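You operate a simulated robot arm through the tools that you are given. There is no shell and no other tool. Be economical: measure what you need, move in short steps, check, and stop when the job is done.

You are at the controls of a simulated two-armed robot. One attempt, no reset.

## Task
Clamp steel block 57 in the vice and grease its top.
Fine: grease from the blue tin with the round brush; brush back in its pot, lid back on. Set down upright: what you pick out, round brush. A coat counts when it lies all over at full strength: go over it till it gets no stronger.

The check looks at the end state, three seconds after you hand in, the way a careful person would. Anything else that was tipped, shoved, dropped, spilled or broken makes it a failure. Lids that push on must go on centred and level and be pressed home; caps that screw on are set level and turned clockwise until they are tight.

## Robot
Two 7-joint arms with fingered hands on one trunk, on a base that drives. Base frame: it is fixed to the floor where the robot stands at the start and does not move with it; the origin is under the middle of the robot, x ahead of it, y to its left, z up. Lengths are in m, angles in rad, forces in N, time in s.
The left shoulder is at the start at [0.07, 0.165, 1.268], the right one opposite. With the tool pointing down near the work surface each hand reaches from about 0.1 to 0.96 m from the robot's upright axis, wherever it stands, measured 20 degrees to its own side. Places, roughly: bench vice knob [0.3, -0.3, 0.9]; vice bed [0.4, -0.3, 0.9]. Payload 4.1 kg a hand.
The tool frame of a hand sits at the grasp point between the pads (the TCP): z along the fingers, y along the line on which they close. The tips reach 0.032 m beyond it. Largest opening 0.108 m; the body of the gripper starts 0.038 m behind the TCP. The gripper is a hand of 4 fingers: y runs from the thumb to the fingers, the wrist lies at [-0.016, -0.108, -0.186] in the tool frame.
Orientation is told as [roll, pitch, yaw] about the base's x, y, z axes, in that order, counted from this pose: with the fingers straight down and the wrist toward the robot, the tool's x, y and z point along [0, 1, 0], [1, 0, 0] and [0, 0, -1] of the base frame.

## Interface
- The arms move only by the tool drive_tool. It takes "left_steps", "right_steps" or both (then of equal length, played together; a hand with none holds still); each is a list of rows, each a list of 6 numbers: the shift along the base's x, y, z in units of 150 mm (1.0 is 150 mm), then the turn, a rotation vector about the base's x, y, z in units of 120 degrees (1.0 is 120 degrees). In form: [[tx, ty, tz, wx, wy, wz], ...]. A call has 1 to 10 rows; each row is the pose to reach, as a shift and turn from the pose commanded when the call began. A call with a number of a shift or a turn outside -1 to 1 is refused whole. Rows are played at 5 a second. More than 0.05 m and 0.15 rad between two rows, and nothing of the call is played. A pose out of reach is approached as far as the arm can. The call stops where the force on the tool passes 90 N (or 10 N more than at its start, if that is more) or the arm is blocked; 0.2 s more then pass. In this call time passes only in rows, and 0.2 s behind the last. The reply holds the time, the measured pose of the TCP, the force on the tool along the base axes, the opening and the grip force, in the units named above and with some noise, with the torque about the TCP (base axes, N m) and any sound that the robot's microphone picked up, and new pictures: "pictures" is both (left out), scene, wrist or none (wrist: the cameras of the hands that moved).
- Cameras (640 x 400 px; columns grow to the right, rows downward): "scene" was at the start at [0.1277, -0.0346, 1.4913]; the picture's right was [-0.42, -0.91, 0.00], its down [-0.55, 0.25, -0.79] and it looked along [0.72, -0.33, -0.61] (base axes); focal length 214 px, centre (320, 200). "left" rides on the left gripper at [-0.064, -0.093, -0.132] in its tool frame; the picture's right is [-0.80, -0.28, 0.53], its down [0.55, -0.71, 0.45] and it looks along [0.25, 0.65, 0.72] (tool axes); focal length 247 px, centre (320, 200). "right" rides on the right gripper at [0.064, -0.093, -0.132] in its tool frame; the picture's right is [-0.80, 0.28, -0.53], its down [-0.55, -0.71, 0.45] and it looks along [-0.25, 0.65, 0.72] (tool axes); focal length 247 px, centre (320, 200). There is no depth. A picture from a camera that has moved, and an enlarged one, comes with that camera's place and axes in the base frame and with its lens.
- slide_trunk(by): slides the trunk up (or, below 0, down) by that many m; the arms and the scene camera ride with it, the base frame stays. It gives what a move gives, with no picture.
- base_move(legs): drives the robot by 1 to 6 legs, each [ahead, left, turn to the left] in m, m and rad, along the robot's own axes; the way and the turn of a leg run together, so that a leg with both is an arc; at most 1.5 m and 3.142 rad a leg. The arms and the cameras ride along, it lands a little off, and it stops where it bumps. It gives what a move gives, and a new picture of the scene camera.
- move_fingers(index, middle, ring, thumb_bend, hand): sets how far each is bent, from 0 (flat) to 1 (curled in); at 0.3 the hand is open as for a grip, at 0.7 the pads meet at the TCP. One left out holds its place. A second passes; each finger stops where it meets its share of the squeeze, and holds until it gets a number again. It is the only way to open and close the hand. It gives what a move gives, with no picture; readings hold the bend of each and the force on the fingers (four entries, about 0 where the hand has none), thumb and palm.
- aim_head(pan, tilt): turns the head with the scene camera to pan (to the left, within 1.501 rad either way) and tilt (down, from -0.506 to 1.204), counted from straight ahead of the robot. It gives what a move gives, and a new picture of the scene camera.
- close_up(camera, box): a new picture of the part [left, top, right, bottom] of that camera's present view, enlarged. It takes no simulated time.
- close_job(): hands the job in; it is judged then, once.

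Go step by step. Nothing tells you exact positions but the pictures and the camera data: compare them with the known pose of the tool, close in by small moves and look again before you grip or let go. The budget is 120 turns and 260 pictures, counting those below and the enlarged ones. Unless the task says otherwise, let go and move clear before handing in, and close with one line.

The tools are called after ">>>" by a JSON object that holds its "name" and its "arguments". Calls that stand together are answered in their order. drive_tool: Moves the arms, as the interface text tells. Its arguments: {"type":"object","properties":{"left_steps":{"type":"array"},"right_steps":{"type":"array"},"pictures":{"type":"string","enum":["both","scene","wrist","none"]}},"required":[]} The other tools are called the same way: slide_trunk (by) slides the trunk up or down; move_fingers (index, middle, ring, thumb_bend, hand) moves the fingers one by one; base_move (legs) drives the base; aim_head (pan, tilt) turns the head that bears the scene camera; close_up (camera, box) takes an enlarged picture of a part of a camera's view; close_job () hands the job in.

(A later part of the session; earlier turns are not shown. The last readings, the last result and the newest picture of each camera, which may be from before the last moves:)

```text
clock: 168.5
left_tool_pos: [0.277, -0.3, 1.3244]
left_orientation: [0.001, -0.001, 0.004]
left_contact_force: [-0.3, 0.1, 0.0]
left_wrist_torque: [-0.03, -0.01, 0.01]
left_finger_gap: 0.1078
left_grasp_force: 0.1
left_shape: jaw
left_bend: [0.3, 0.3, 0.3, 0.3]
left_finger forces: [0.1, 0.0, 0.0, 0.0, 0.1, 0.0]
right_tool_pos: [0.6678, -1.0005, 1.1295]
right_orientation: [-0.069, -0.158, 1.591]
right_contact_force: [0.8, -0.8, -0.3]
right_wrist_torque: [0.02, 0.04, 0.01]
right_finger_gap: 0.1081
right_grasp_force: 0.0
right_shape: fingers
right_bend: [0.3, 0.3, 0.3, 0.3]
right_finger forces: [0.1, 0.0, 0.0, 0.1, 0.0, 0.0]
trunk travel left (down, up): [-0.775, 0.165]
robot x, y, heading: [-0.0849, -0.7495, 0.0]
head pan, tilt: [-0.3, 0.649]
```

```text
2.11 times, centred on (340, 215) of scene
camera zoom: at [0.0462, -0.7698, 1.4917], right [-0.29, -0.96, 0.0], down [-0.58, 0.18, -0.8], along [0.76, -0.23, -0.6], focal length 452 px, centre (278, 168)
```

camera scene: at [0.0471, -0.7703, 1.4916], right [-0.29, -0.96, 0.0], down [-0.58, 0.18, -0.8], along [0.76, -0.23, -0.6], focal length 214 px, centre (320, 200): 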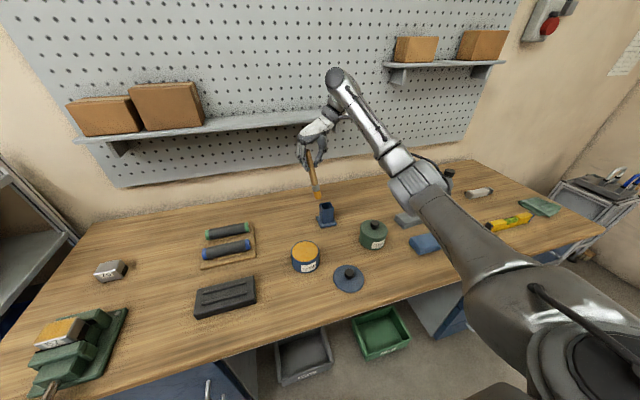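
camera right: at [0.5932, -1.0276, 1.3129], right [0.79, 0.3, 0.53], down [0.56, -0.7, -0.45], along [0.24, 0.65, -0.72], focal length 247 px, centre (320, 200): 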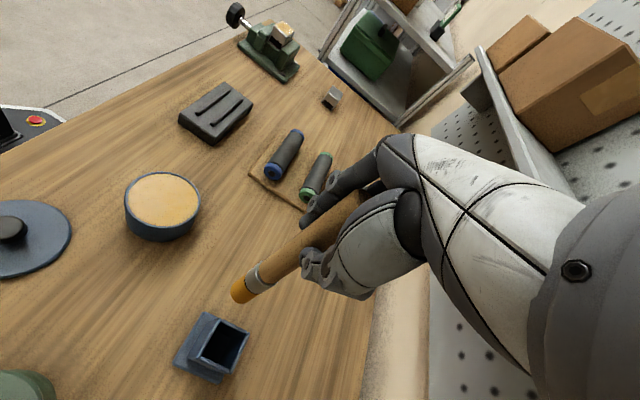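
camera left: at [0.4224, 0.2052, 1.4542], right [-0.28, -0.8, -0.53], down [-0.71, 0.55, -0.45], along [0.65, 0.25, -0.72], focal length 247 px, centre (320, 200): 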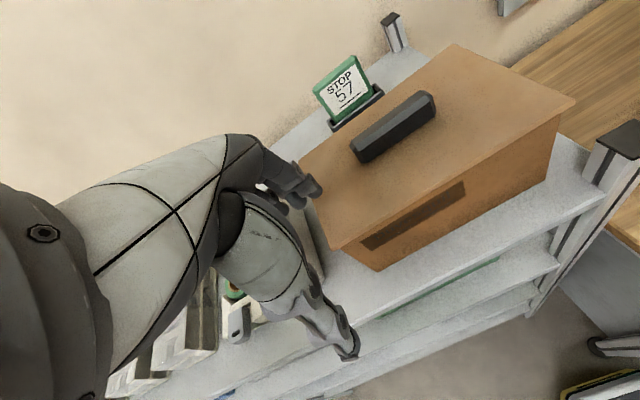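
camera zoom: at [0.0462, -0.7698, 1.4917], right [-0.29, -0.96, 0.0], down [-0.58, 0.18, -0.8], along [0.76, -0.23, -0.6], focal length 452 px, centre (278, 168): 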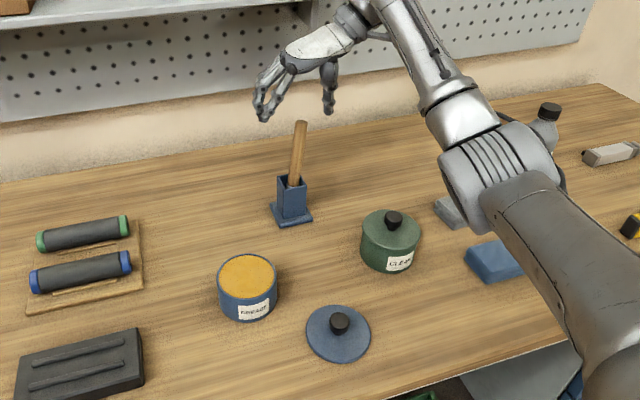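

The brush came to rest leaning about 10° in the pot. I'd rather have it upright, so I'll level the hand, regrip it, straighten it and release more gently.

>>> {"name": "drive_tool", "arguments": {"right_steps": [[0.07, -0.02, 0.05, -0.038, 0.016, 0], [0.135, -0.04, 0.05, -0.076, 0.033, -0.01], [0.135, -0.04, 0.05, -0.076, 0.033, -0.01]], "pictures": "none"}}

>>> {"name": "close_up", "arguments": {"camera": "right", "box": [140, 180, 340, 380]}}

>>> {"name": "close_up", "arguments": {"camera": "scene", "box": [290, 120, 370, 240]}}

```text
clock: 169.3
left_tool_pos: [0.278, -0.3019, 1.324]
left_orientation: [0.001, -0.001, 0.002]
left_contact_force: [-0.1, -0.4, 0.1]
left_wrist_torque: [0.0, 0.0, 0.0]
left_finger_gap: 0.1077
left_grasp_force: 0.0
left_shape: jaw
left_bend: [0.3, 0.3, 0.3, 0.3]
left_finger forces: [0.0, 0.0, 0.0, 0.1, 0.0, 0.0]
right_tool_pos: [0.6886, -1.008, 1.1382]
right_orientation: [0.001, 0.002, 1.566]
right_contact_force: [0.5, -0.3, 1.1]
right_wrist_torque: [0.01, 0.02, 0.01]
right_finger_gap: 0.1084
right_grasp_force: 0.1
right_shape: fingers
right_bend: [0.3, 0.3, 0.3, 0.3]
right_finger forces: [0.0, 0.0, 0.0, 0.1, 0.0, 0.0]
trunk travel left (down, up): [-0.775, 0.165]
robot x, y, heading: [-0.0862, -0.7466, 0.002]
head pan, tilt: [-0.3, 0.649]
```

```text
2.00 times, centred on (240, 280) of right
camera zoom: at [0.6237, -1.0999, 1.2704], right [0.8, 0.28, 0.53], down [0.54, -0.71, -0.45], along [0.25, 0.65, -0.72], focal length 494 px, centre (480, 40)
```

zoom: 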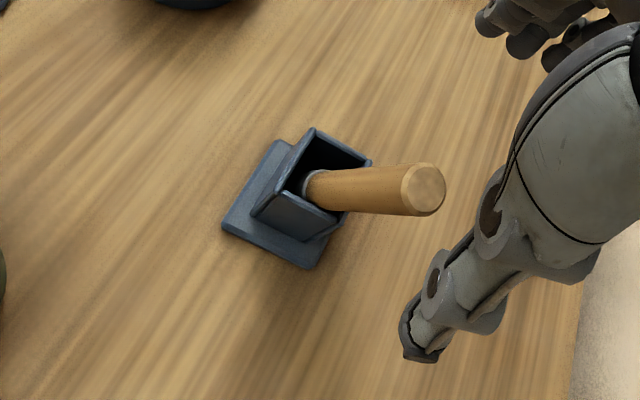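

```text
3.33 times, centred on (330, 180) of scene
camera zoom: at [0.0467, -0.7714, 1.4917], right [-0.29, -0.96, 0.0], down [-0.58, 0.18, -0.8], along [0.76, -0.23, -0.6], focal length 715 px, centre (287, 267)
```

zoom: 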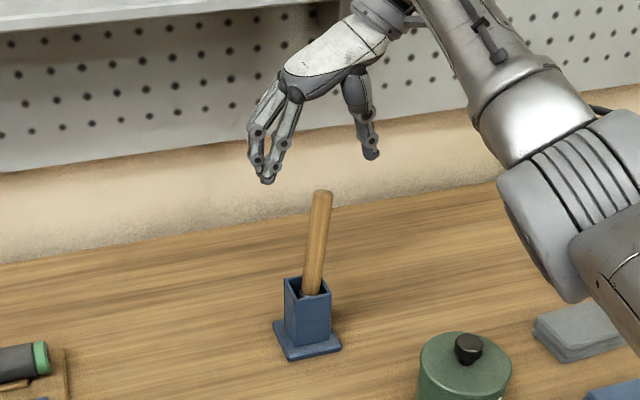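

Descend around the leaning handle and close lightly.

>>> {"name": "drive_tool", "arguments": {"right_steps": [[0, 0, -0.2, 0, 0, 0], [0, 0, -0.4, 0, 0, 0], [0, 0, -0.6, 0, 0, 0]], "pictures": "none"}}

>>> {"name": "move_fingers", "arguments": {"hand": "right", "index": 0.75, "middle": 0.75, "ring": 0.7, "thumb_bend": 0.75}}

>>> {"name": "close_up", "arguments": {"camera": "right", "box": [140, 180, 340, 380]}}

>>> {"name": "close_up", "arguments": {"camera": "scene", "box": [290, 120, 370, 240]}}

```text
clock: 170.1
left_tool_pos: [0.2783, -0.2995, 1.3247]
left_orientation: [0.001, 0.0, 0.002]
left_contact_force: [0.0, 0.3, 0.1]
left_wrist_torque: [-0.01, 0.03, -0.02]
left_finger_gap: 0.1075
left_grasp_force: 0.1
left_shape: jaw
left_bend: [0.3, 0.3, 0.3, 0.3]
left_finger forces: [0.0, 0.0, 0.0, 0.1, 0.1, 0.0]
right_tool_pos: [0.6903, -1.0039, 1.0487]
right_orientation: [0.002, 0.001, 1.565]
right_contact_force: [0.3, -1.1, -0.1]
right_wrist_torque: [0.03, 0.0, 0.05]
right_finger_gap: 0.1083
right_grasp_force: 0.0
right_shape: fingers
right_bend: [0.3, 0.3, 0.3, 0.3]
right_finger forces: [0.2, 0.1, 0.0, 0.1, 0.0, 0.0]
trunk travel left (down, up): [-0.775, 0.165]
robot x, y, heading: [-0.0866, -0.7494, -0.001]
head pan, tilt: [-0.3, 0.649]
```

```text
clock: 171.1
left_tool_pos: [0.277, -0.3001, 1.3245]
left_orientation: [0.001, 0.0, 0.002]
left_contact_force: [0.0, 0.0, 0.6]
left_wrist_torque: [0.03, -0.02, -0.01]
left_finger_gap: 0.1077
left_grasp_force: 0.0
left_shape: jaw
left_bend: [0.3, 0.3, 0.3, 0.3]
left_finger forces: [0.1, 0.0, 0.0, 0.0, 0.1, 0.0]
right_tool_pos: [0.6893, -1.0038, 1.0472]
right_orientation: [0.005, 0.002, 1.566]
right_contact_force: [-0.5, 0.3, -0.8]
right_wrist_torque: [0.05, 0.05, -0.02]
right_finger_gap: 0.0193
right_grasp_force: 15.1
right_shape: fingers
right_bend: [0.71, 0.73, 0.7, 0.65]
right_finger forces: [10.6, 6.7, 0.0, 0.0, 12.6, 0.1]
trunk travel left (down, up): [-0.775, 0.165]
robot x, y, heading: [-0.0846, -0.7451, -0.002]
head pan, tilt: [-0.3, 0.649]
```

```text
2.00 times, centred on (240, 280) of right
camera zoom: at [0.6248, -1.0967, 1.1815], right [0.8, 0.28, 0.53], down [0.54, -0.71, -0.45], along [0.25, 0.65, -0.72], focal length 494 px, centre (480, 40)
```

zoom: 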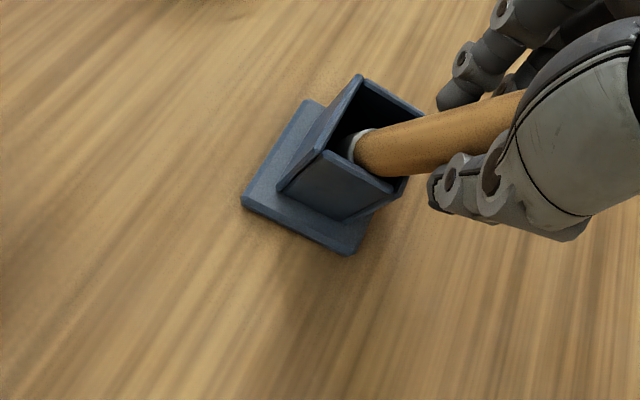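

```text
3.33 times, centred on (330, 180) of scene
camera zoom: at [0.0469, -0.7703, 1.4917], right [-0.29, -0.96, 0.0], down [-0.58, 0.18, -0.8], along [0.76, -0.23, -0.6], focal length 715 px, centre (287, 267)
```

zoom: 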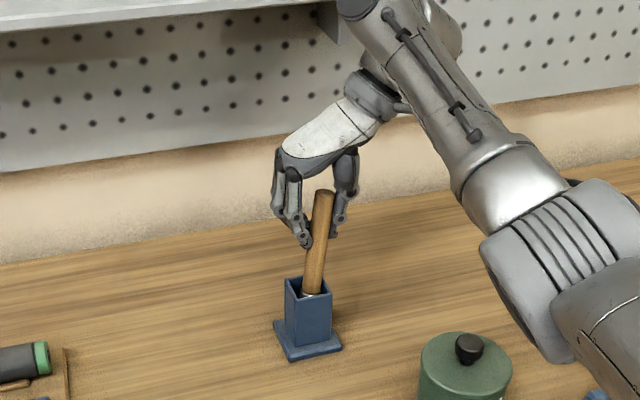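

I'll straighten it: rotate the hand and shift so the handle stands over the pot's centre.

>>> {"name": "drive_tool", "arguments": {"right_steps": [[-0.042, 0.029, 0.02, -0.013, -0.027, 0], [-0.085, 0.058, 0.025, -0.025, -0.054, 0], [-0.127, 0.087, 0.025, -0.038, -0.081, 0]], "pictures": "none"}}

>>> {"name": "close_up", "arguments": {"camera": "right", "box": [140, 180, 340, 380]}}

>>> {"name": "close_up", "arguments": {"camera": "scene", "box": [290, 120, 370, 240]}}

```text
clock: 171.9
left_tool_pos: [0.2777, -0.3013, 1.3243]
left_orientation: [0.0, 0.0, 0.001]
left_contact_force: [-0.5, -0.1, 0.5]
left_wrist_torque: [0.0, 0.05, 0.0]
left_finger_gap: 0.1075
left_grasp_force: 0.0
left_shape: jaw
left_bend: [0.3, 0.3, 0.3, 0.3]
left_finger forces: [0.1, 0.0, 0.1, 0.0, 0.1, 0.0]
right_tool_pos: [0.6699, -0.9923, 1.0518]
right_orientation: [-0.17, 0.078, 1.558]
right_contact_force: [0.0, 0.4, -0.8]
right_wrist_torque: [-0.01, 0.05, 0.01]
right_finger_gap: 0.0191
right_grasp_force: 15.3
right_shape: fingers
right_bend: [0.71, 0.73, 0.7, 0.65]
right_finger forces: [10.4, 6.5, 0.0, 0.1, 12.6, 0.0]
trunk travel left (down, up): [-0.775, 0.165]
robot x, y, heading: [-0.0834, -0.7446, -0.002]
head pan, tilt: [-0.3, 0.649]
```

```text
2.00 times, centred on (240, 280) of right
camera zoom: at [0.5828, -1.0749, 1.1797], right [0.7, 0.33, 0.63], down [0.61, -0.74, -0.29], along [0.37, 0.59, -0.72], focal length 494 px, centre (480, 40)
```

zoom: 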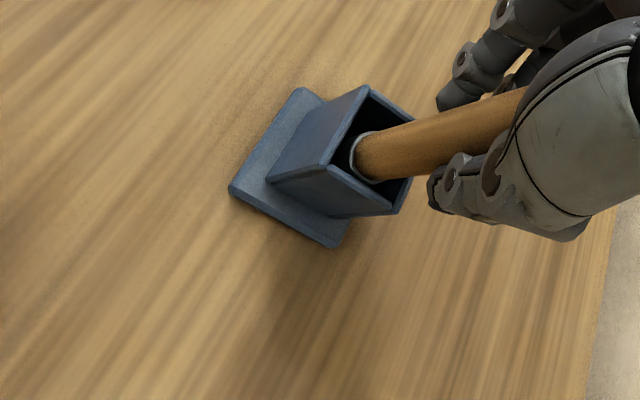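

```text
3.33 times, centred on (330, 180) of scene
camera zoom: at [0.0465, -0.7703, 1.4917], right [-0.29, -0.96, 0.0], down [-0.58, 0.18, -0.8], along [0.76, -0.23, -0.6], focal length 715 px, centre (287, 267)
```

zoom: 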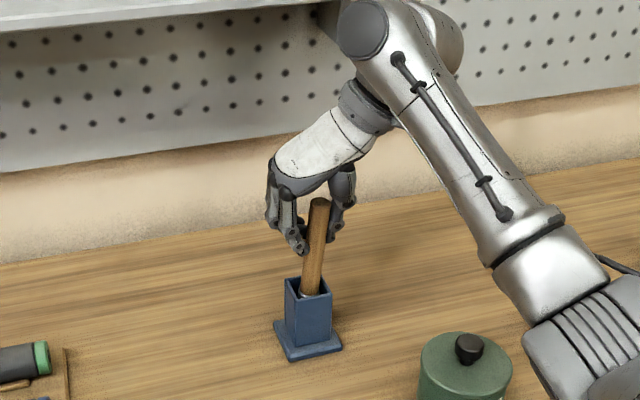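

The x-lean is gone; a slight y-lean remains. I'll correct that.

>>> {"name": "drive_tool", "arguments": {"right_steps": [[0, 0.03, 0, -0.015, 0, 0], [0, 0.06, 0, -0.032, 0, 0]], "pictures": "none"}}

>>> {"name": "close_up", "arguments": {"camera": "right", "box": [140, 180, 340, 380]}}

>>> {"name": "close_up", "arguments": {"camera": "scene", "box": [310, 160, 350, 220]}}

```text
clock: 172.5
left_tool_pos: [0.2772, -0.3001, 1.3241]
left_orientation: [0.0, 0.0, 0.001]
left_contact_force: [-0.6, 0.4, -0.7]
left_wrist_torque: [0.0, -0.05, -0.02]
left_finger_gap: 0.1077
left_grasp_force: 0.1
left_shape: jaw
left_bend: [0.3, 0.3, 0.3, 0.3]
left_finger forces: [0.0, 0.1, 0.1, 0.0, 0.1, 0.0]
right_tool_pos: [0.6695, -0.9836, 1.0514]
right_orientation: [-0.17, 0.147, 1.558]
right_contact_force: [-0.1, -0.5, -0.4]
right_wrist_torque: [0.0, 0.01, -0.01]
right_finger_gap: 0.0186
right_grasp_force: 14.7
right_shape: fingers
right_bend: [0.71, 0.73, 0.7, 0.65]
right_finger forces: [10.6, 6.3, 0.0, 0.0, 12.6, 0.0]
trunk travel left (down, up): [-0.775, 0.165]
robot x, y, heading: [-0.0844, -0.748, 0.006]
head pan, tilt: [-0.3, 0.649]
```

```text
2.00 times, centred on (240, 280) of right
camera zoom: at [0.5825, -1.0569, 1.1842], right [0.7, 0.37, 0.61], down [0.61, -0.76, -0.24], along [0.37, 0.54, -0.75], focal length 494 px, centre (480, 40)
```

zoom: 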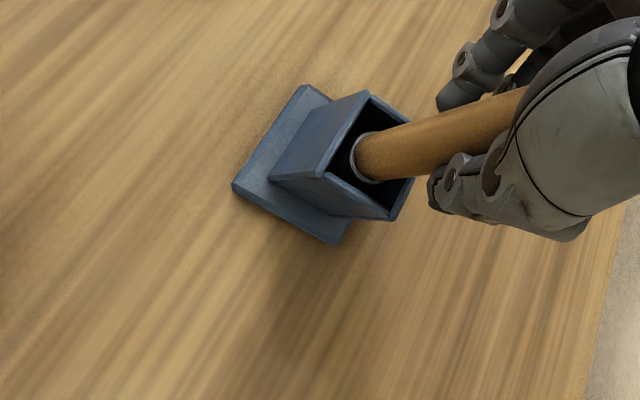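

```text
6.67 times, centred on (330, 190) of scene
camera zoom: at [0.0468, -0.7699, 1.4917], right [-0.29, -0.96, 0.0], down [-0.58, 0.18, -0.8], along [0.76, -0.23, -0.6], focal length 1430 px, centre (253, 267)
```

zoom: 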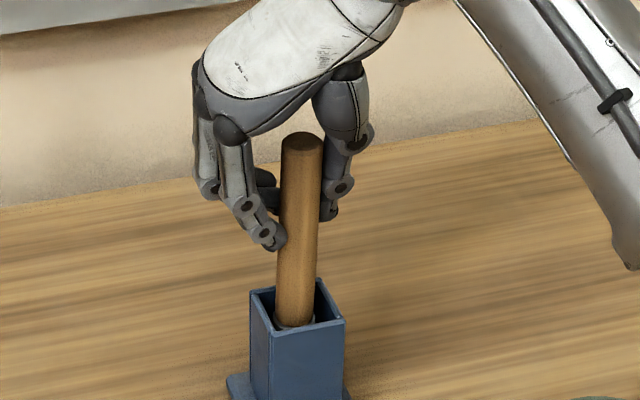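

Nearly vertical now; small final correction, then lower to the bottom.

>>> {"name": "drive_tool", "arguments": {"right_steps": [[0.02, -0.01, 0, 0.008, 0.017, 0]], "pictures": "none"}}

>>> {"name": "drive_tool", "arguments": {"right_steps": [[0, 0, -0.012, 0, 0, 0], [0, 0, -0.024, 0, 0, 0]], "pictures": "none"}}

>>> {"name": "close_up", "arguments": {"camera": "right", "box": [140, 180, 340, 380]}}

>>> {"name": "close_up", "arguments": {"camera": "scene", "box": [310, 160, 350, 220]}}

```text
clock: 172.9
left_tool_pos: [0.2779, -0.3011, 1.3238]
left_orientation: [0.001, 0.001, 0.002]
left_contact_force: [-0.1, 0.1, 0.5]
left_wrist_torque: [-0.03, 0.03, -0.01]
left_finger_gap: 0.1076
left_grasp_force: 0.0
left_shape: jaw
left_bend: [0.3, 0.3, 0.3, 0.3]
left_finger forces: [0.1, 0.0, 0.0, 0.0, 0.0, 0.0]
right_tool_pos: [0.6733, -0.9859, 1.0514]
right_orientation: [-0.133, 0.132, 1.564]
right_contact_force: [0.6, -0.9, -0.3]
right_wrist_torque: [-0.01, 0.03, 0.0]
right_finger_gap: 0.0188
right_grasp_force: 14.9
right_shape: fingers
right_bend: [0.71, 0.73, 0.7, 0.65]
right_finger forces: [10.2, 6.3, 0.0, 0.0, 12.8, 0.0]
trunk travel left (down, up): [-0.775, 0.165]
robot x, y, heading: [-0.083, -0.7471, 0.004]
head pan, tilt: [-0.3, 0.649]
```

```text
clock: 173.5
left_tool_pos: [0.2776, -0.3004, 1.3233]
left_orientation: [-0.001, 0.0, 0.002]
left_contact_force: [-0.1, -0.5, 0.9]
left_wrist_torque: [-0.03, 0.0, -0.02]
left_finger_gap: 0.1077
left_grasp_force: 0.0
left_shape: jaw
left_bend: [0.3, 0.3, 0.3, 0.3]
left_finger forces: [0.0, 0.0, 0.0, 0.0, 0.0, 0.0]
right_tool_pos: [0.6721, -0.9858, 1.0484]
right_orientation: [-0.132, 0.13, 1.562]
right_contact_force: [0.6, -0.2, -0.2]
right_wrist_torque: [0.01, 0.02, 0.01]
right_finger_gap: 0.0186
right_grasp_force: 14.8
right_shape: fingers
right_bend: [0.71, 0.73, 0.7, 0.65]
right_finger forces: [10.3, 6.4, 0.1, 0.0, 12.8, 0.0]
trunk travel left (down, up): [-0.775, 0.165]
robot x, y, heading: [-0.083, -0.7468, 0.005]
head pan, tilt: [-0.3, 0.649]
```

```text
2.00 times, centred on (240, 280) of right
camera zoom: at [0.5908, -1.0611, 1.1822], right [0.72, 0.36, 0.59], down [0.6, -0.75, -0.28], along [0.35, 0.55, -0.76], focal length 494 px, centre (480, 40)
```

zoom: 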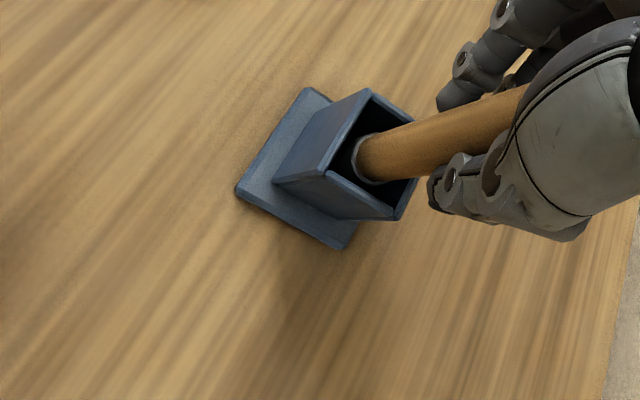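

```text
6.67 times, centred on (330, 190) of scene
camera zoom: at [0.0471, -0.7703, 1.4917], right [-0.29, -0.96, 0.0], down [-0.58, 0.18, -0.8], along [0.76, -0.23, -0.6], focal length 1430 px, centre (253, 267)
```

zoom: 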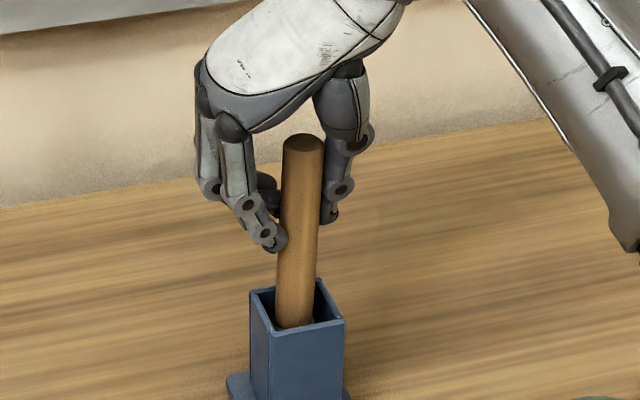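

Lowering in tiny steps until it touches bottom.

>>> {"name": "drive_tool", "arguments": {"right_steps": [[0, 0, -0.012, 0, 0, 0], [0, 0, -0.02, 0, 0, 0]], "pictures": "none"}}

>>> {"name": "drive_tool", "arguments": {"right_steps": [[0, 0, -0.012, 0, 0, 0], [0, 0, -0.02, 0, 0, 0]], "pictures": "none"}}

```text
clock: 174.1
left_tool_pos: [0.2779, -0.3001, 1.3255]
left_orientation: [0.0, -0.002, 0.001]
left_contact_force: [0.2, 0.2, -0.1]
left_wrist_torque: [-0.01, 0.03, -0.02]
left_finger_gap: 0.1076
left_grasp_force: 0.0
left_shape: jaw
left_bend: [0.3, 0.3, 0.3, 0.3]
left_finger forces: [0.1, 0.1, 0.1, 0.0, 0.1, 0.0]
right_tool_pos: [0.6719, -0.9849, 1.0473]
right_orientation: [-0.134, 0.132, 1.564]
right_contact_force: [0.5, 0.2, 5.1]
right_wrist_torque: [-0.02, 0.01, -0.01]
right_finger_gap: 0.0186
right_grasp_force: 15.2
right_shape: fingers
right_bend: [0.72, 0.74, 0.7, 0.65]
right_finger forces: [11.5, 6.3, 0.0, 0.0, 13.9, 0.0]
trunk travel left (down, up): [-0.775, 0.165]
robot x, y, heading: [-0.0867, -0.7462, -0.003]
head pan, tilt: [-0.3, 0.649]
```

```text
clock: 174.7
left_tool_pos: [0.2767, -0.2997, 1.3236]
left_orientation: [0.002, -0.001, 0.002]
left_contact_force: [0.7, -0.3, -0.7]
left_wrist_torque: [0.02, 0.01, 0.0]
left_finger_gap: 0.1078
left_grasp_force: 0.0
left_shape: jaw
left_bend: [0.3, 0.3, 0.3, 0.3]
left_finger forces: [0.0, 0.0, 0.0, 0.0, 0.1, 0.1]
right_tool_pos: [0.6709, -0.9838, 1.0444]
right_orientation: [-0.135, 0.13, 1.563]
right_contact_force: [0.7, 0.5, 11.9]
right_wrist_torque: [0.02, 0.0, 0.02]
right_finger_gap: 0.0183
right_grasp_force: 18.1
right_shape: fingers
right_bend: [0.73, 0.74, 0.7, 0.65]
right_finger forces: [13.1, 6.3, 0.0, 0.1, 16.1, 0.0]
trunk travel left (down, up): [-0.775, 0.165]
robot x, y, heading: [-0.086, -0.7443, -0.001]
head pan, tilt: [-0.3, 0.649]
```

It's seated with a firm, centred push. I'll open in small symmetric steps.

>>> {"name": "drive_tool", "arguments": {"right_steps": [[0, 0, 0.015, 0, 0, 0], [0, 0, 0.022, 0, 0, 0]], "pictures": "none"}}

>>> {"name": "move_fingers", "arguments": {"hand": "right", "ring": 0.4}}

>>> {"name": "move_fingers", "arguments": {"hand": "right", "index": 0.71, "middle": 0.72, "thumb_bend": 0.64}}

>>> {"name": "close_up", "arguments": {"camera": "scene", "box": [310, 160, 350, 220]}}

```text
clock: 175.3
left_tool_pos: [0.2787, -0.3016, 1.3242]
left_orientation: [-0.001, 0.0, 0.002]
left_contact_force: [-0.9, 0.3, 0.5]
left_wrist_torque: [-0.02, 0.0, -0.01]
left_finger_gap: 0.1076
left_grasp_force: 0.0
left_shape: jaw
left_bend: [0.3, 0.3, 0.3, 0.3]
left_finger forces: [0.0, 0.0, 0.0, 0.1, 0.0, 0.0]
right_tool_pos: [0.6732, -0.9853, 1.0444]
right_orientation: [-0.13, 0.131, 1.564]
right_contact_force: [-0.4, 1.0, 0.4]
right_wrist_torque: [0.04, 0.05, 0.01]
right_finger_gap: 0.0184
right_grasp_force: 15.9
right_shape: fingers
right_bend: [0.73, 0.74, 0.7, 0.65]
right_finger forces: [11.5, 5.8, 0.1, 0.0, 13.6, 0.1]
trunk travel left (down, up): [-0.775, 0.165]
robot x, y, heading: [-0.0833, -0.7453, 0.001]
head pan, tilt: [-0.3, 0.649]
```

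```text
clock: 176.3
left_tool_pos: [0.2783, -0.3001, 1.324]
left_orientation: [-0.002, 0.001, 0.002]
left_contact_force: [0.2, 1.0, -0.3]
left_wrist_torque: [-0.03, -0.02, 0.01]
left_finger_gap: 0.1074
left_grasp_force: 0.0
left_shape: jaw
left_bend: [0.3, 0.3, 0.3, 0.3]
left_finger forces: [0.0, 0.1, 0.0, 0.0, 0.0, 0.0]
right_tool_pos: [0.673, -0.9857, 1.0451]
right_orientation: [-0.133, 0.133, 1.562]
right_contact_force: [-0.9, -0.4, -0.7]
right_wrist_torque: [-0.03, 0.0, 0.01]
right_finger_gap: 0.0184
right_grasp_force: 14.8
right_shape: fingers
right_bend: [0.73, 0.74, 0.4, 0.65]
right_finger forces: [10.8, 5.4, 0.0, 0.0, 13.2, 0.1]
trunk travel left (down, up): [-0.775, 0.165]
robot x, y, heading: [-0.0877, -0.7484, 0.003]
head pan, tilt: [-0.3, 0.649]
```

```text
clock: 177.3
left_tool_pos: [0.2771, -0.2998, 1.3249]
left_orientation: [-0.001, 0.0, 0.002]
left_contact_force: [0.0, 1.3, -1.0]
left_wrist_torque: [0.01, 0.01, -0.01]
left_finger_gap: 0.1075
left_grasp_force: 0.1
left_shape: jaw
left_bend: [0.3, 0.3, 0.3, 0.3]
left_finger forces: [0.0, 0.0, 0.1, 0.1, 0.0, 0.1]
right_tool_pos: [0.6742, -0.9856, 1.0462]
right_orientation: [-0.134, 0.131, 1.562]
right_contact_force: [0.2, 1.5, 1.0]
right_wrist_torque: [0.08, -0.01, -0.01]
right_finger_gap: 0.0206
right_grasp_force: 6.3
right_shape: fingers
right_bend: [0.7, 0.72, 0.4, 0.61]
right_finger forces: [5.0, 2.9, 0.0, 0.0, 4.4, 0.0]
trunk travel left (down, up): [-0.775, 0.165]
robot x, y, heading: [-0.0852, -0.7444, 0.003]
head pan, tilt: [-0.3, 0.649]
```

```text
6.67 times, centred on (330, 190) of scene
camera zoom: at [0.0466, -0.7701, 1.4917], right [-0.29, -0.96, 0.0], down [-0.58, 0.18, -0.8], along [0.76, -0.23, -0.6], focal length 1430 px, centre (253, 267)
```

zoom: 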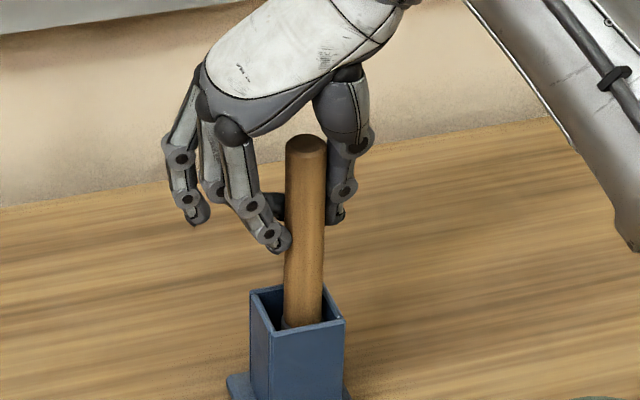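

Still vertical at 5 N. Continue opening symmetrically.

>>> {"name": "move_fingers", "arguments": {"hand": "right", "index": 0.685, "middle": 0.7, "thumb_bend": 0.6}}

>>> {"name": "move_fingers", "arguments": {"hand": "right", "index": 0.65, "middle": 0.65, "thumb_bend": 0.56}}

>>> {"name": "close_up", "arguments": {"camera": "scene", "box": [310, 160, 350, 220]}}

```text
clock: 178.3
left_tool_pos: [0.2787, -0.2993, 1.324]
left_orientation: [0.001, 0.001, 0.002]
left_contact_force: [0.4, 0.0, 0.5]
left_wrist_torque: [0.01, 0.03, -0.01]
left_finger_gap: 0.1078
left_grasp_force: 0.0
left_shape: jaw
left_bend: [0.3, 0.3, 0.3, 0.3]
left_finger forces: [0.0, 0.0, 0.0, 0.0, 0.0, 0.1]
right_tool_pos: [0.6732, -0.9856, 1.0458]
right_orientation: [-0.134, 0.131, 1.561]
right_contact_force: [0.7, 0.2, 1.7]
right_wrist_torque: [0.03, 0.04, -0.02]
right_finger_gap: 0.0222
right_grasp_force: 1.8
right_shape: fingers
right_bend: [0.67, 0.7, 0.4, 0.59]
right_finger forces: [2.1, 0.0, 0.1, 0.1, 1.6, 0.0]
trunk travel left (down, up): [-0.775, 0.165]
robot x, y, heading: [-0.0871, -0.7443, -0.001]
head pan, tilt: [-0.3, 0.649]
```

```text
clock: 179.3
left_tool_pos: [0.2789, -0.2998, 1.324]
left_orientation: [0.001, 0.0, 0.0]
left_contact_force: [-0.4, 0.3, 0.2]
left_wrist_torque: [-0.02, 0.03, 0.03]
left_finger_gap: 0.1075
left_grasp_force: 0.0
left_shape: jaw
left_bend: [0.3, 0.3, 0.3, 0.3]
left_finger forces: [0.0, 0.0, 0.0, 0.0, 0.1, 0.1]
right_tool_pos: [0.6742, -0.9851, 1.0453]
right_orientation: [-0.134, 0.131, 1.563]
right_contact_force: [-0.7, 0.1, 1.1]
right_wrist_torque: [-0.02, 0.01, 0.0]
right_finger_gap: 0.0272
right_grasp_force: 0.2
right_shape: fingers
right_bend: [0.65, 0.65, 0.4, 0.56]
right_finger forces: [0.0, 0.0, 0.0, 0.0, 0.0, 0.0]
trunk travel left (down, up): [-0.775, 0.165]
robot x, y, heading: [-0.0855, -0.7432, -0.001]
head pan, tilt: [-0.3, 0.649]
```

```text
6.67 times, centred on (330, 190) of scene
camera zoom: at [0.0468, -0.7703, 1.4917], right [-0.29, -0.96, 0.0], down [-0.58, 0.18, -0.8], along [0.76, -0.23, -0.6], focal length 1430 px, centre (253, 267)
```

zoom: 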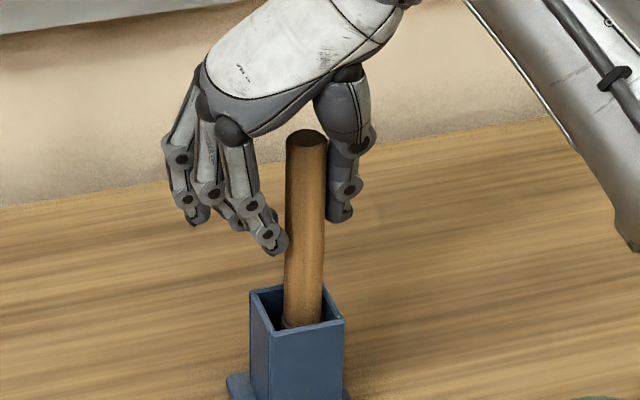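

It's free and standing. Open fully and rise clear.

>>> {"name": "move_fingers", "arguments": {"hand": "right", "index": 0.3, "middle": 0.3, "ring": 0.3, "thumb_bend": 0.3}}

>>> {"name": "close_up", "arguments": {"camera": "scene", "box": [310, 160, 350, 220]}}

>>> {"name": "drive_tool", "arguments": {"right_steps": [[0, 0, 0.15, 0, 0, 0], [0, 0, 0.35, 0, 0, 0], [0, 0, 0.6, 0, 0, 0], [0, 0, 0.75, 0, 0, 0]], "pictures": "none"}}

>>> {"name": "close_up", "arguments": {"camera": "scene", "box": [290, 140, 370, 240]}}

>>> {"name": "close_up", "arguments": {"camera": "right", "box": [140, 180, 340, 380]}}

```text
clock: 180.3
left_tool_pos: [0.2771, -0.3007, 1.3226]
left_orientation: [0.001, 0.001, 0.001]
left_contact_force: [0.1, 0.6, 0.7]
left_wrist_torque: [0.03, 0.02, -0.03]
left_finger_gap: 0.1076
left_grasp_force: 0.1
left_shape: jaw
left_bend: [0.3, 0.3, 0.3, 0.3]
left_finger forces: [0.1, 0.0, 0.0, 0.0, 0.0, 0.0]
right_tool_pos: [0.6745, -0.986, 1.0455]
right_orientation: [-0.133, 0.132, 1.563]
right_contact_force: [0.3, -0.4, -0.1]
right_wrist_torque: [0.04, 0.0, 0.02]
right_finger_gap: 0.1079
right_grasp_force: 0.0
right_shape: fingers
right_bend: [0.3, 0.3, 0.3, 0.3]
right_finger forces: [0.0, 0.0, 0.0, 0.1, 0.0, 0.0]
trunk travel left (down, up): [-0.775, 0.165]
robot x, y, heading: [-0.0845, -0.7475, -0.002]
head pan, tilt: [-0.3, 0.649]
```

```text
6.67 times, centred on (330, 190) of scene
camera zoom: at [0.0468, -0.7703, 1.4917], right [-0.29, -0.96, 0.0], down [-0.58, 0.18, -0.8], along [0.76, -0.23, -0.6], focal length 1430 px, centre (253, 267)
```

zoom: 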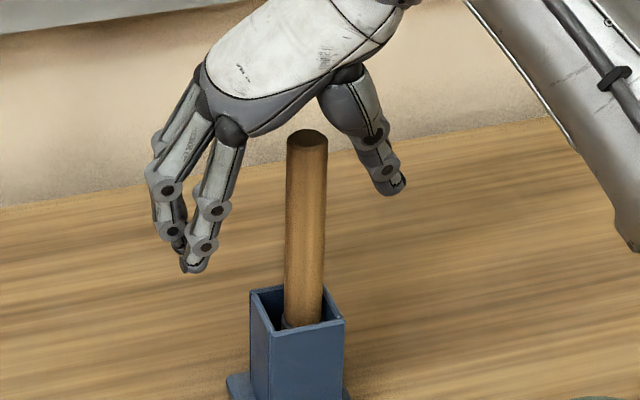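

```text
clock: 181.3
left_tool_pos: [0.2769, -0.301, 1.324]
left_orientation: [0.0, 0.0, 0.002]
left_contact_force: [0.0, -0.1, 0.1]
left_wrist_torque: [-0.02, 0.0, -0.01]
left_finger_gap: 0.1077
left_grasp_force: 0.1
left_shape: jaw
left_bend: [0.3, 0.3, 0.3, 0.3]
left_finger forces: [0.1, 0.0, 0.1, 0.0, 0.1, 0.0]
right_tool_pos: [0.6723, -0.9852, 1.1579]
right_orientation: [-0.132, 0.13, 1.564]
right_contact_force: [0.7, 0.5, 1.1]
right_wrist_torque: [-0.01, 0.0, 0.0]
right_finger_gap: 0.1083
right_grasp_force: 0.0
right_shape: fingers
right_bend: [0.3, 0.3, 0.3, 0.3]
right_finger forces: [0.0, 0.0, 0.1, 0.1, 0.1, 0.0]
trunk travel left (down, up): [-0.775, 0.165]
robot x, y, heading: [-0.0861, -0.7478, 0.006]
head pan, tilt: [-0.3, 0.649]
```

```text
4.00 times, centred on (330, 190) of scene
camera zoom: at [0.0464, -0.7699, 1.4917], right [-0.29, -0.96, 0.0], down [-0.58, 0.18, -0.8], along [0.76, -0.23, -0.6], focal length 858 px, centre (280, 240)
```

zoom: 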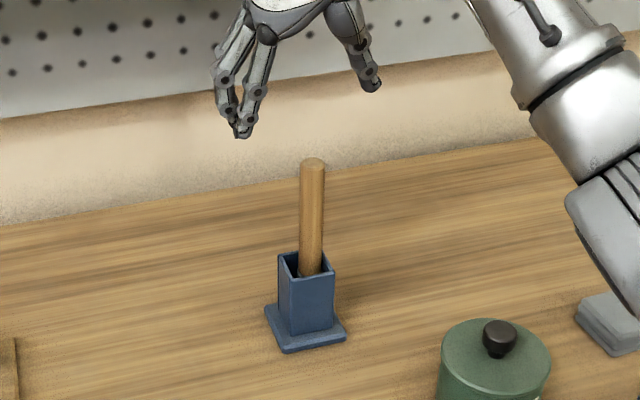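

```text
2.00 times, centred on (240, 280) of right
camera zoom: at [0.5906, -1.062, 1.2926], right [0.72, 0.36, 0.59], down [0.6, -0.75, -0.28], along [0.35, 0.55, -0.76], focal length 494 px, centre (480, 40)
```

zoom: 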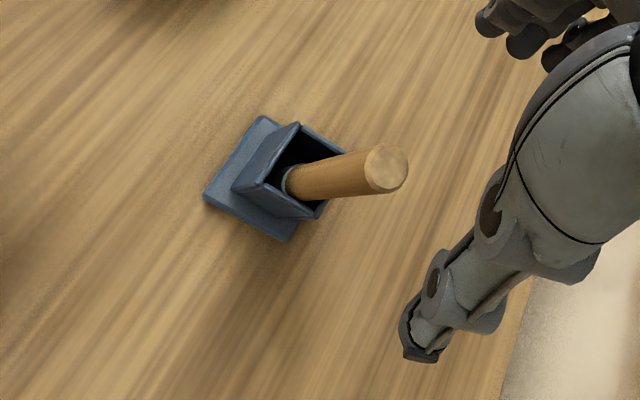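

The brush now stands upright in its pot. Next the lid: I'll level the hand and move over to it.

>>> {"name": "drive_tool", "arguments": {"right_steps": [[-0.25, 0.02, 0, 0.03, 0.03, 0], [-0.5, 0.05, 0, 0.0625, 0.0635, 0], [-0.75, 0.08, 0, 0.0625, 0.0635, 0], [-1.0, 0.1, 0, 0.0625, 0.0635, 0]], "pictures": "none"}}

>>> {"name": "drive_tool", "arguments": {"right_steps": [[-0.25, 0, 0, 0, 0, 0], [-0.5, 0, 0, 0, 0, 0], [-0.8, 0, 0, 0, 0, 0]], "pictures": "both"}}

>>> {"name": "close_up", "arguments": {"camera": "right", "box": [140, 180, 340, 380]}}

>>> {"name": "close_up", "arguments": {"camera": "scene", "box": [280, 170, 400, 310]}}

```text
clock: 182.3
left_tool_pos: [0.2755, -0.3013, 1.3244]
left_orientation: [0.0, -0.004, 0.004]
left_contact_force: [-0.1, -0.1, 0.7]
left_wrist_torque: [0.0, -0.01, 0.04]
left_finger_gap: 0.1077
left_grasp_force: 0.0
left_shape: jaw
left_bend: [0.3, 0.3, 0.3, 0.3]
left_finger forces: [0.0, 0.0, 0.1, 0.0, 0.0, 0.0]
right_tool_pos: [0.5215, -0.9685, 1.1582]
right_orientation: [0.0, 0.001, 1.572]
right_contact_force: [-0.1, 0.7, 0.3]
right_wrist_torque: [0.01, -0.04, 0.03]
right_finger_gap: 0.1085
right_grasp_force: 0.1
right_shape: fingers
right_bend: [0.3, 0.3, 0.3, 0.3]
right_finger forces: [0.1, 0.1, 0.1, 0.0, 0.1, 0.1]
trunk travel left (down, up): [-0.775, 0.165]
robot x, y, heading: [-0.0847, -0.7461, 0.0]
head pan, tilt: [-0.3, 0.649]
```

```text
clock: 183.1
left_tool_pos: [0.2761, -0.3001, 1.324]
left_orientation: [0.0, -0.003, 0.003]
left_contact_force: [-0.7, -0.3, -0.2]
left_wrist_torque: [0.02, -0.01, -0.01]
left_finger_gap: 0.1076
left_grasp_force: 0.0
left_shape: jaw
left_bend: [0.3, 0.3, 0.3, 0.3]
left_finger forces: [0.0, 0.0, 0.0, 0.0, 0.0, 0.0]
right_tool_pos: [0.4028, -0.972, 1.1558]
right_orientation: [0.0, 0.0, 1.573]
right_contact_force: [0.2, 0.1, 1.0]
right_wrist_torque: [-0.04, -0.06, 0.0]
right_finger_gap: 0.1082
right_grasp_force: 0.1
right_shape: fingers
right_bend: [0.3, 0.3, 0.3, 0.3]
right_finger forces: [0.1, 0.0, 0.1, 0.0, 0.1, 0.0]
trunk travel left (down, up): [-0.775, 0.165]
robot x, y, heading: [-0.085, -0.7478, 0.001]
head pan, tilt: [-0.3, 0.649]
camera scene: at [0.0453, -0.7707, 1.4918], right [-0.29, -0.96, 0.0], down [-0.58, 0.18, -0.8], along [0.76, -0.23, -0.6], focal length 214 px, centre (320, 200)
camera right: at [0.3386, -1.0645, 1.2896], right [0.8, 0.28, 0.53], down [0.55, -0.7, -0.45], along [0.25, 0.65, -0.72], focal length 247 px, centre (320, 200)
```

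scene: 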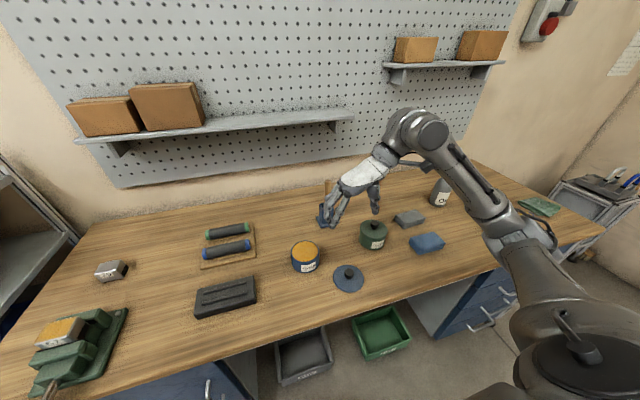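
right: 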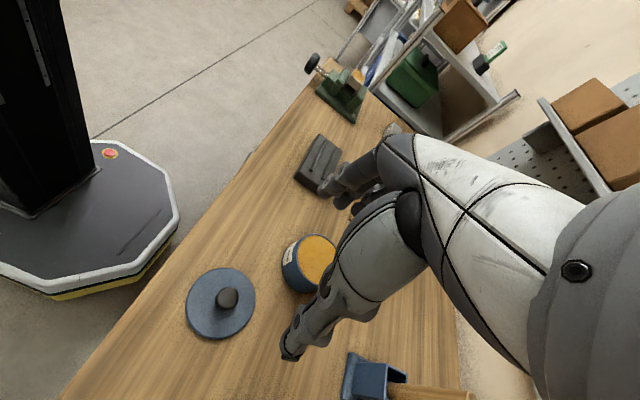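

```text
2.00 times, centred on (240, 280) of right
camera zoom: at [0.3386, -1.0645, 1.2896], right [0.8, 0.28, 0.53], down [0.55, -0.7, -0.45], along [0.25, 0.65, -0.72], focal length 494 px, centre (480, 40)
```

zoom: 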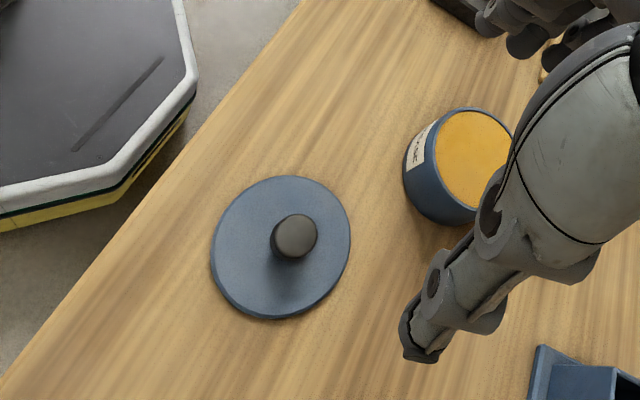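

```text
2.86 times, centred on (340, 240) of scene
camera zoom: at [0.0453, -0.7707, 1.4918], right [-0.29, -0.96, 0.0], down [-0.58, 0.18, -0.8], along [0.76, -0.23, -0.6], focal length 613 px, centre (263, 86)
```

zoom: 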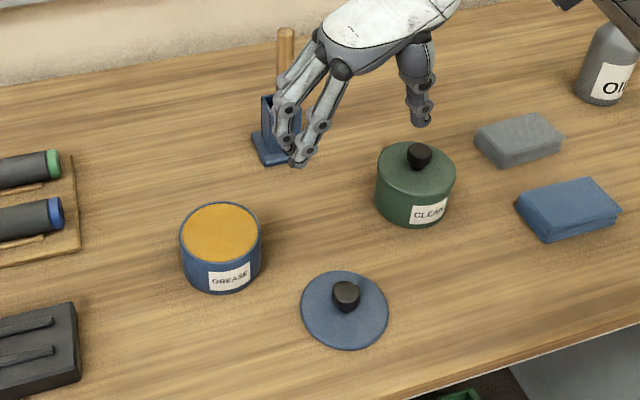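

The lid knob is at (0.398, -0.972). I'll descend and grip it as before.

>>> {"name": "drive_tool", "arguments": {"right_steps": [[-0.028, 0.003, -0.25, 0, 0, 0], [-0.028, 0.003, -0.5, 0, 0, 0], [-0.028, 0.003, -0.75, 0, 0, 0], [-0.028, 0.003, -1.0, 0, 0, 0]], "pictures": "none"}}

>>> {"name": "close_up", "arguments": {"camera": "right", "box": [140, 180, 340, 380]}}

>>> {"name": "drive_tool", "arguments": {"right_steps": [[0, 0, -0.25, 0, 0, 0], [0, 0, -0.4, 0, 0, 0], [0, 0, -0.505, 0, 0, 0]], "pictures": "none"}}

>>> {"name": "close_up", "arguments": {"camera": "right", "box": [140, 180, 340, 380]}}

```text
clock: 184.1
left_tool_pos: [0.2767, -0.3014, 1.3246]
left_orientation: [0.0, 0.0, 0.001]
left_contact_force: [-0.1, 0.5, -0.5]
left_wrist_torque: [0.0, -0.02, 0.02]
left_finger_gap: 0.1079
left_grasp_force: 0.1
left_shape: jaw
left_bend: [0.3, 0.3, 0.3, 0.3]
left_finger forces: [0.1, 0.0, 0.0, 0.1, 0.1, 0.0]
right_tool_pos: [0.3969, -0.9686, 1.0079]
right_orientation: [-0.001, 0.0, 1.574]
right_contact_force: [0.3, -0.5, -0.1]
right_wrist_torque: [0.03, -0.03, 0.04]
right_finger_gap: 0.1087
right_grasp_force: 0.0
right_shape: fingers
right_bend: [0.3, 0.3, 0.3, 0.3]
right_finger forces: [0.0, 0.0, 0.0, 0.0, 0.0, 0.0]
trunk travel left (down, up): [-0.775, 0.165]
robot x, y, heading: [-0.0851, -0.7469, 0.002]
head pan, tilt: [-0.3, 0.649]
```

```text
2.00 times, centred on (240, 280) of right
camera zoom: at [0.3324, -1.0625, 1.1406], right [0.8, 0.28, 0.53], down [0.55, -0.7, -0.45], along [0.25, 0.65, -0.72], focal length 494 px, centre (480, 40)
```

zoom: 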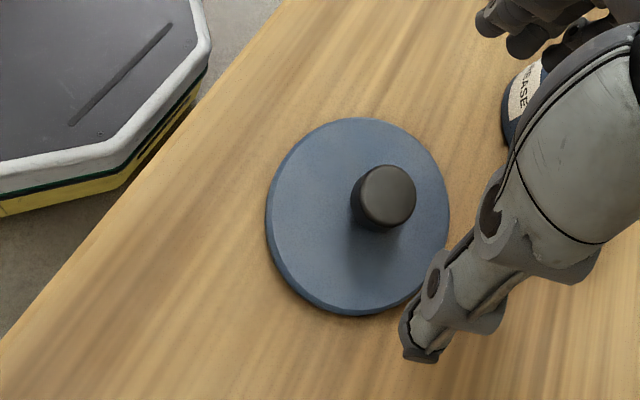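

```text
clock: 184.9
left_tool_pos: [0.2766, -0.2998, 1.3241]
left_orientation: [0.0, 0.0, 0.001]
left_contact_force: [-0.8, -1.1, 0.1]
left_wrist_torque: [-0.03, 0.0, 0.02]
left_finger_gap: 0.1076
left_grasp_force: 0.0
left_shape: jaw
left_bend: [0.3, 0.3, 0.3, 0.3]
left_finger forces: [0.1, 0.0, 0.0, 0.0, 0.0, 0.0]
right_tool_pos: [0.3973, -0.9674, 0.9322]
right_orientation: [-0.001, 0.0, 1.572]
right_contact_force: [0.6, 0.3, 0.6]
right_wrist_torque: [0.03, 0.01, 0.0]
right_finger_gap: 0.1083
right_grasp_force: 0.1
right_shape: fingers
right_bend: [0.3, 0.3, 0.3, 0.3]
right_finger forces: [0.1, 0.0, 0.0, 0.0, 0.0, 0.1]
trunk travel left (down, up): [-0.775, 0.165]
robot x, y, heading: [-0.0844, -0.7476, 0.009]
head pan, tilt: [-0.3, 0.649]
```

```text
2.00 times, centred on (240, 280) of right
camera zoom: at [0.3336, -1.0615, 1.0662], right [0.8, 0.28, 0.53], down [0.55, -0.7, -0.45], along [0.25, 0.65, -0.72], focal length 494 px, centre (480, 40)
```

zoom: 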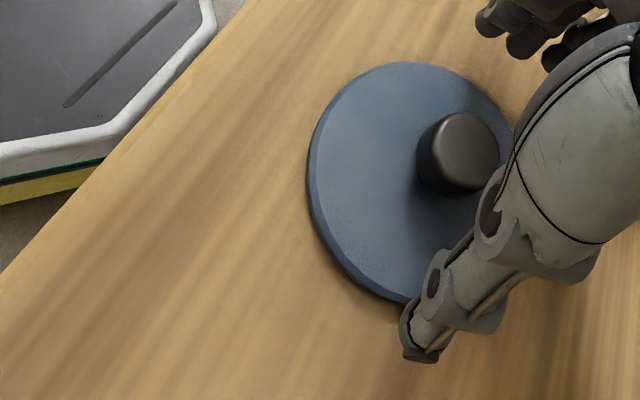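

Small y adjustment, then close on the knob.

>>> {"name": "drive_tool", "arguments": {"right_steps": [[0.006, -0.025, -0.01, 0, 0, 0]], "pictures": "none"}}

>>> {"name": "move_fingers", "arguments": {"hand": "right", "index": 0.75, "middle": 0.75, "ring": 0.7, "thumb_bend": 0.75}}

>>> {"name": "drive_tool", "arguments": {"right_steps": [[0, 0, 0.1, 0, 0, 0], [0, 0, 0.3, 0, 0, 0], [0, 0, 0.5, 0, 0, 0]], "pictures": "none"}}

>>> {"name": "close_up", "arguments": {"camera": "scene", "box": [280, 190, 400, 310]}}

>>> {"name": "close_up", "arguments": {"camera": "right", "box": [140, 160, 380, 400]}}

```text
clock: 185.3
left_tool_pos: [0.277, -0.3006, 1.3252]
left_orientation: [0.0, -0.001, 0.004]
left_contact_force: [-0.5, 0.5, 0.0]
left_wrist_torque: [-0.01, -0.01, -0.02]
left_finger_gap: 0.1077
left_grasp_force: 0.0
left_shape: jaw
left_bend: [0.3, 0.3, 0.3, 0.3]
left_finger forces: [0.0, 0.0, 0.1, 0.0, 0.1, 0.0]
right_tool_pos: [0.3981, -0.9718, 0.9308]
right_orientation: [-0.002, 0.0, 1.572]
right_contact_force: [-1.1, -1.1, -0.7]
right_wrist_torque: [-0.01, 0.02, 0.0]
right_finger_gap: 0.1084
right_grasp_force: 0.0
right_shape: fingers
right_bend: [0.3, 0.3, 0.3, 0.3]
right_finger forces: [0.0, 0.1, 0.0, 0.1, 0.0, 0.0]
trunk travel left (down, up): [-0.775, 0.165]
robot x, y, heading: [-0.0888, -0.7493, 0.002]
head pan, tilt: [-0.3, 0.649]
```

```text
clock: 186.3
left_tool_pos: [0.2766, -0.2994, 1.3246]
left_orientation: [0.0, -0.001, 0.002]
left_contact_force: [-0.1, 0.7, 0.0]
left_wrist_torque: [0.0, -0.01, 0.0]
left_finger_gap: 0.1077
left_grasp_force: 0.0
left_shape: jaw
left_bend: [0.3, 0.3, 0.3, 0.3]
left_finger forces: [0.0, 0.0, 0.1, 0.1, 0.0, 0.0]
right_tool_pos: [0.3985, -0.9721, 0.9326]
right_orientation: [0.001, 0.0, 1.573]
right_contact_force: [0.2, 0.2, 3.3]
right_wrist_torque: [-0.18, 0.02, 0.0]
right_finger_gap: 0.0242
right_grasp_force: 18.1
right_shape: fingers
right_bend: [0.72, 0.65, 0.7, 0.62]
right_finger forces: [10.7, 7.8, 0.1, 0.0, 17.2, 0.0]
trunk travel left (down, up): [-0.775, 0.165]
robot x, y, heading: [-0.0847, -0.7511, -0.003]
head pan, tilt: [-0.3, 0.649]
```

```text
clock: 187.1
left_tool_pos: [0.2779, -0.3008, 1.3237]
left_orientation: [0.0, 0.0, 0.003]
left_contact_force: [0.0, -0.1, 1.4]
left_wrist_torque: [0.02, -0.03, -0.05]
left_finger_gap: 0.1076
left_grasp_force: 0.1
left_shape: jaw
left_bend: [0.3, 0.3, 0.3, 0.3]
left_finger forces: [0.0, 0.1, 0.0, 0.1, 0.1, 0.1]
right_tool_pos: [0.3983, -0.973, 1.0041]
right_orientation: [0.0, -0.001, 1.572]
right_contact_force: [0.6, 0.5, -0.6]
right_wrist_torque: [0.03, 0.0, 0.02]
right_finger_gap: 0.0239
right_grasp_force: 18.6
right_shape: fingers
right_bend: [0.72, 0.72, 0.7, 0.62]
right_finger forces: [11.3, 7.6, 0.0, 0.0, 18.1, 0.0]
trunk travel left (down, up): [-0.775, 0.165]
robot x, y, heading: [-0.0868, -0.7454, -0.002]
head pan, tilt: [-0.3, 0.649]
```

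```text
3.33 times, centred on (340, 250) of scene
camera zoom: at [0.0467, -0.7701, 1.4916], right [-0.29, -0.96, 0.0], down [-0.58, 0.18, -0.8], along [0.76, -0.23, -0.6], focal length 715 px, centre (253, 33)
```

zoom: 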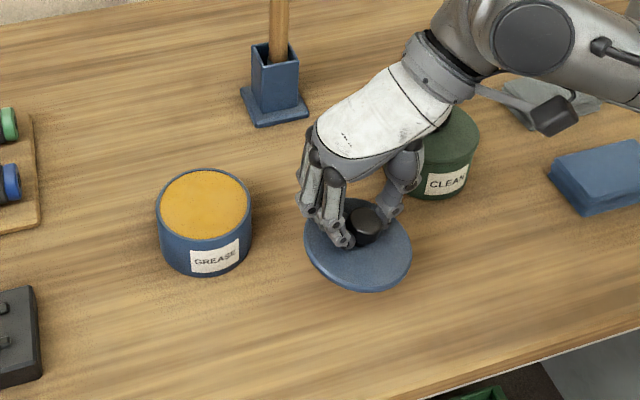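

```text
1.67 times, centred on (260, 280) of right
camera zoom: at [0.3347, -1.0663, 1.1383], right [0.8, 0.28, 0.53], down [0.55, -0.7, -0.45], along [0.25, 0.65, -0.72], focal length 412 px, centre (420, 67)
```

zoom: 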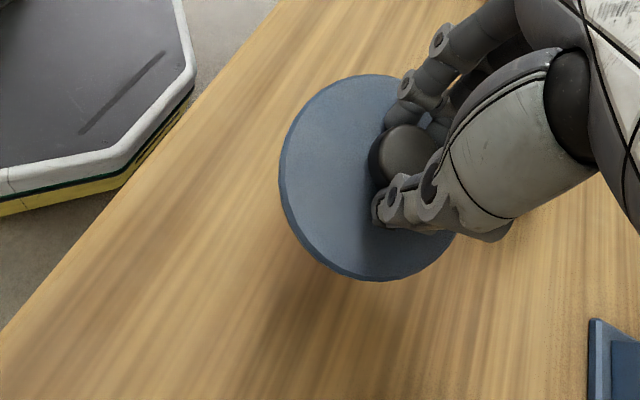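

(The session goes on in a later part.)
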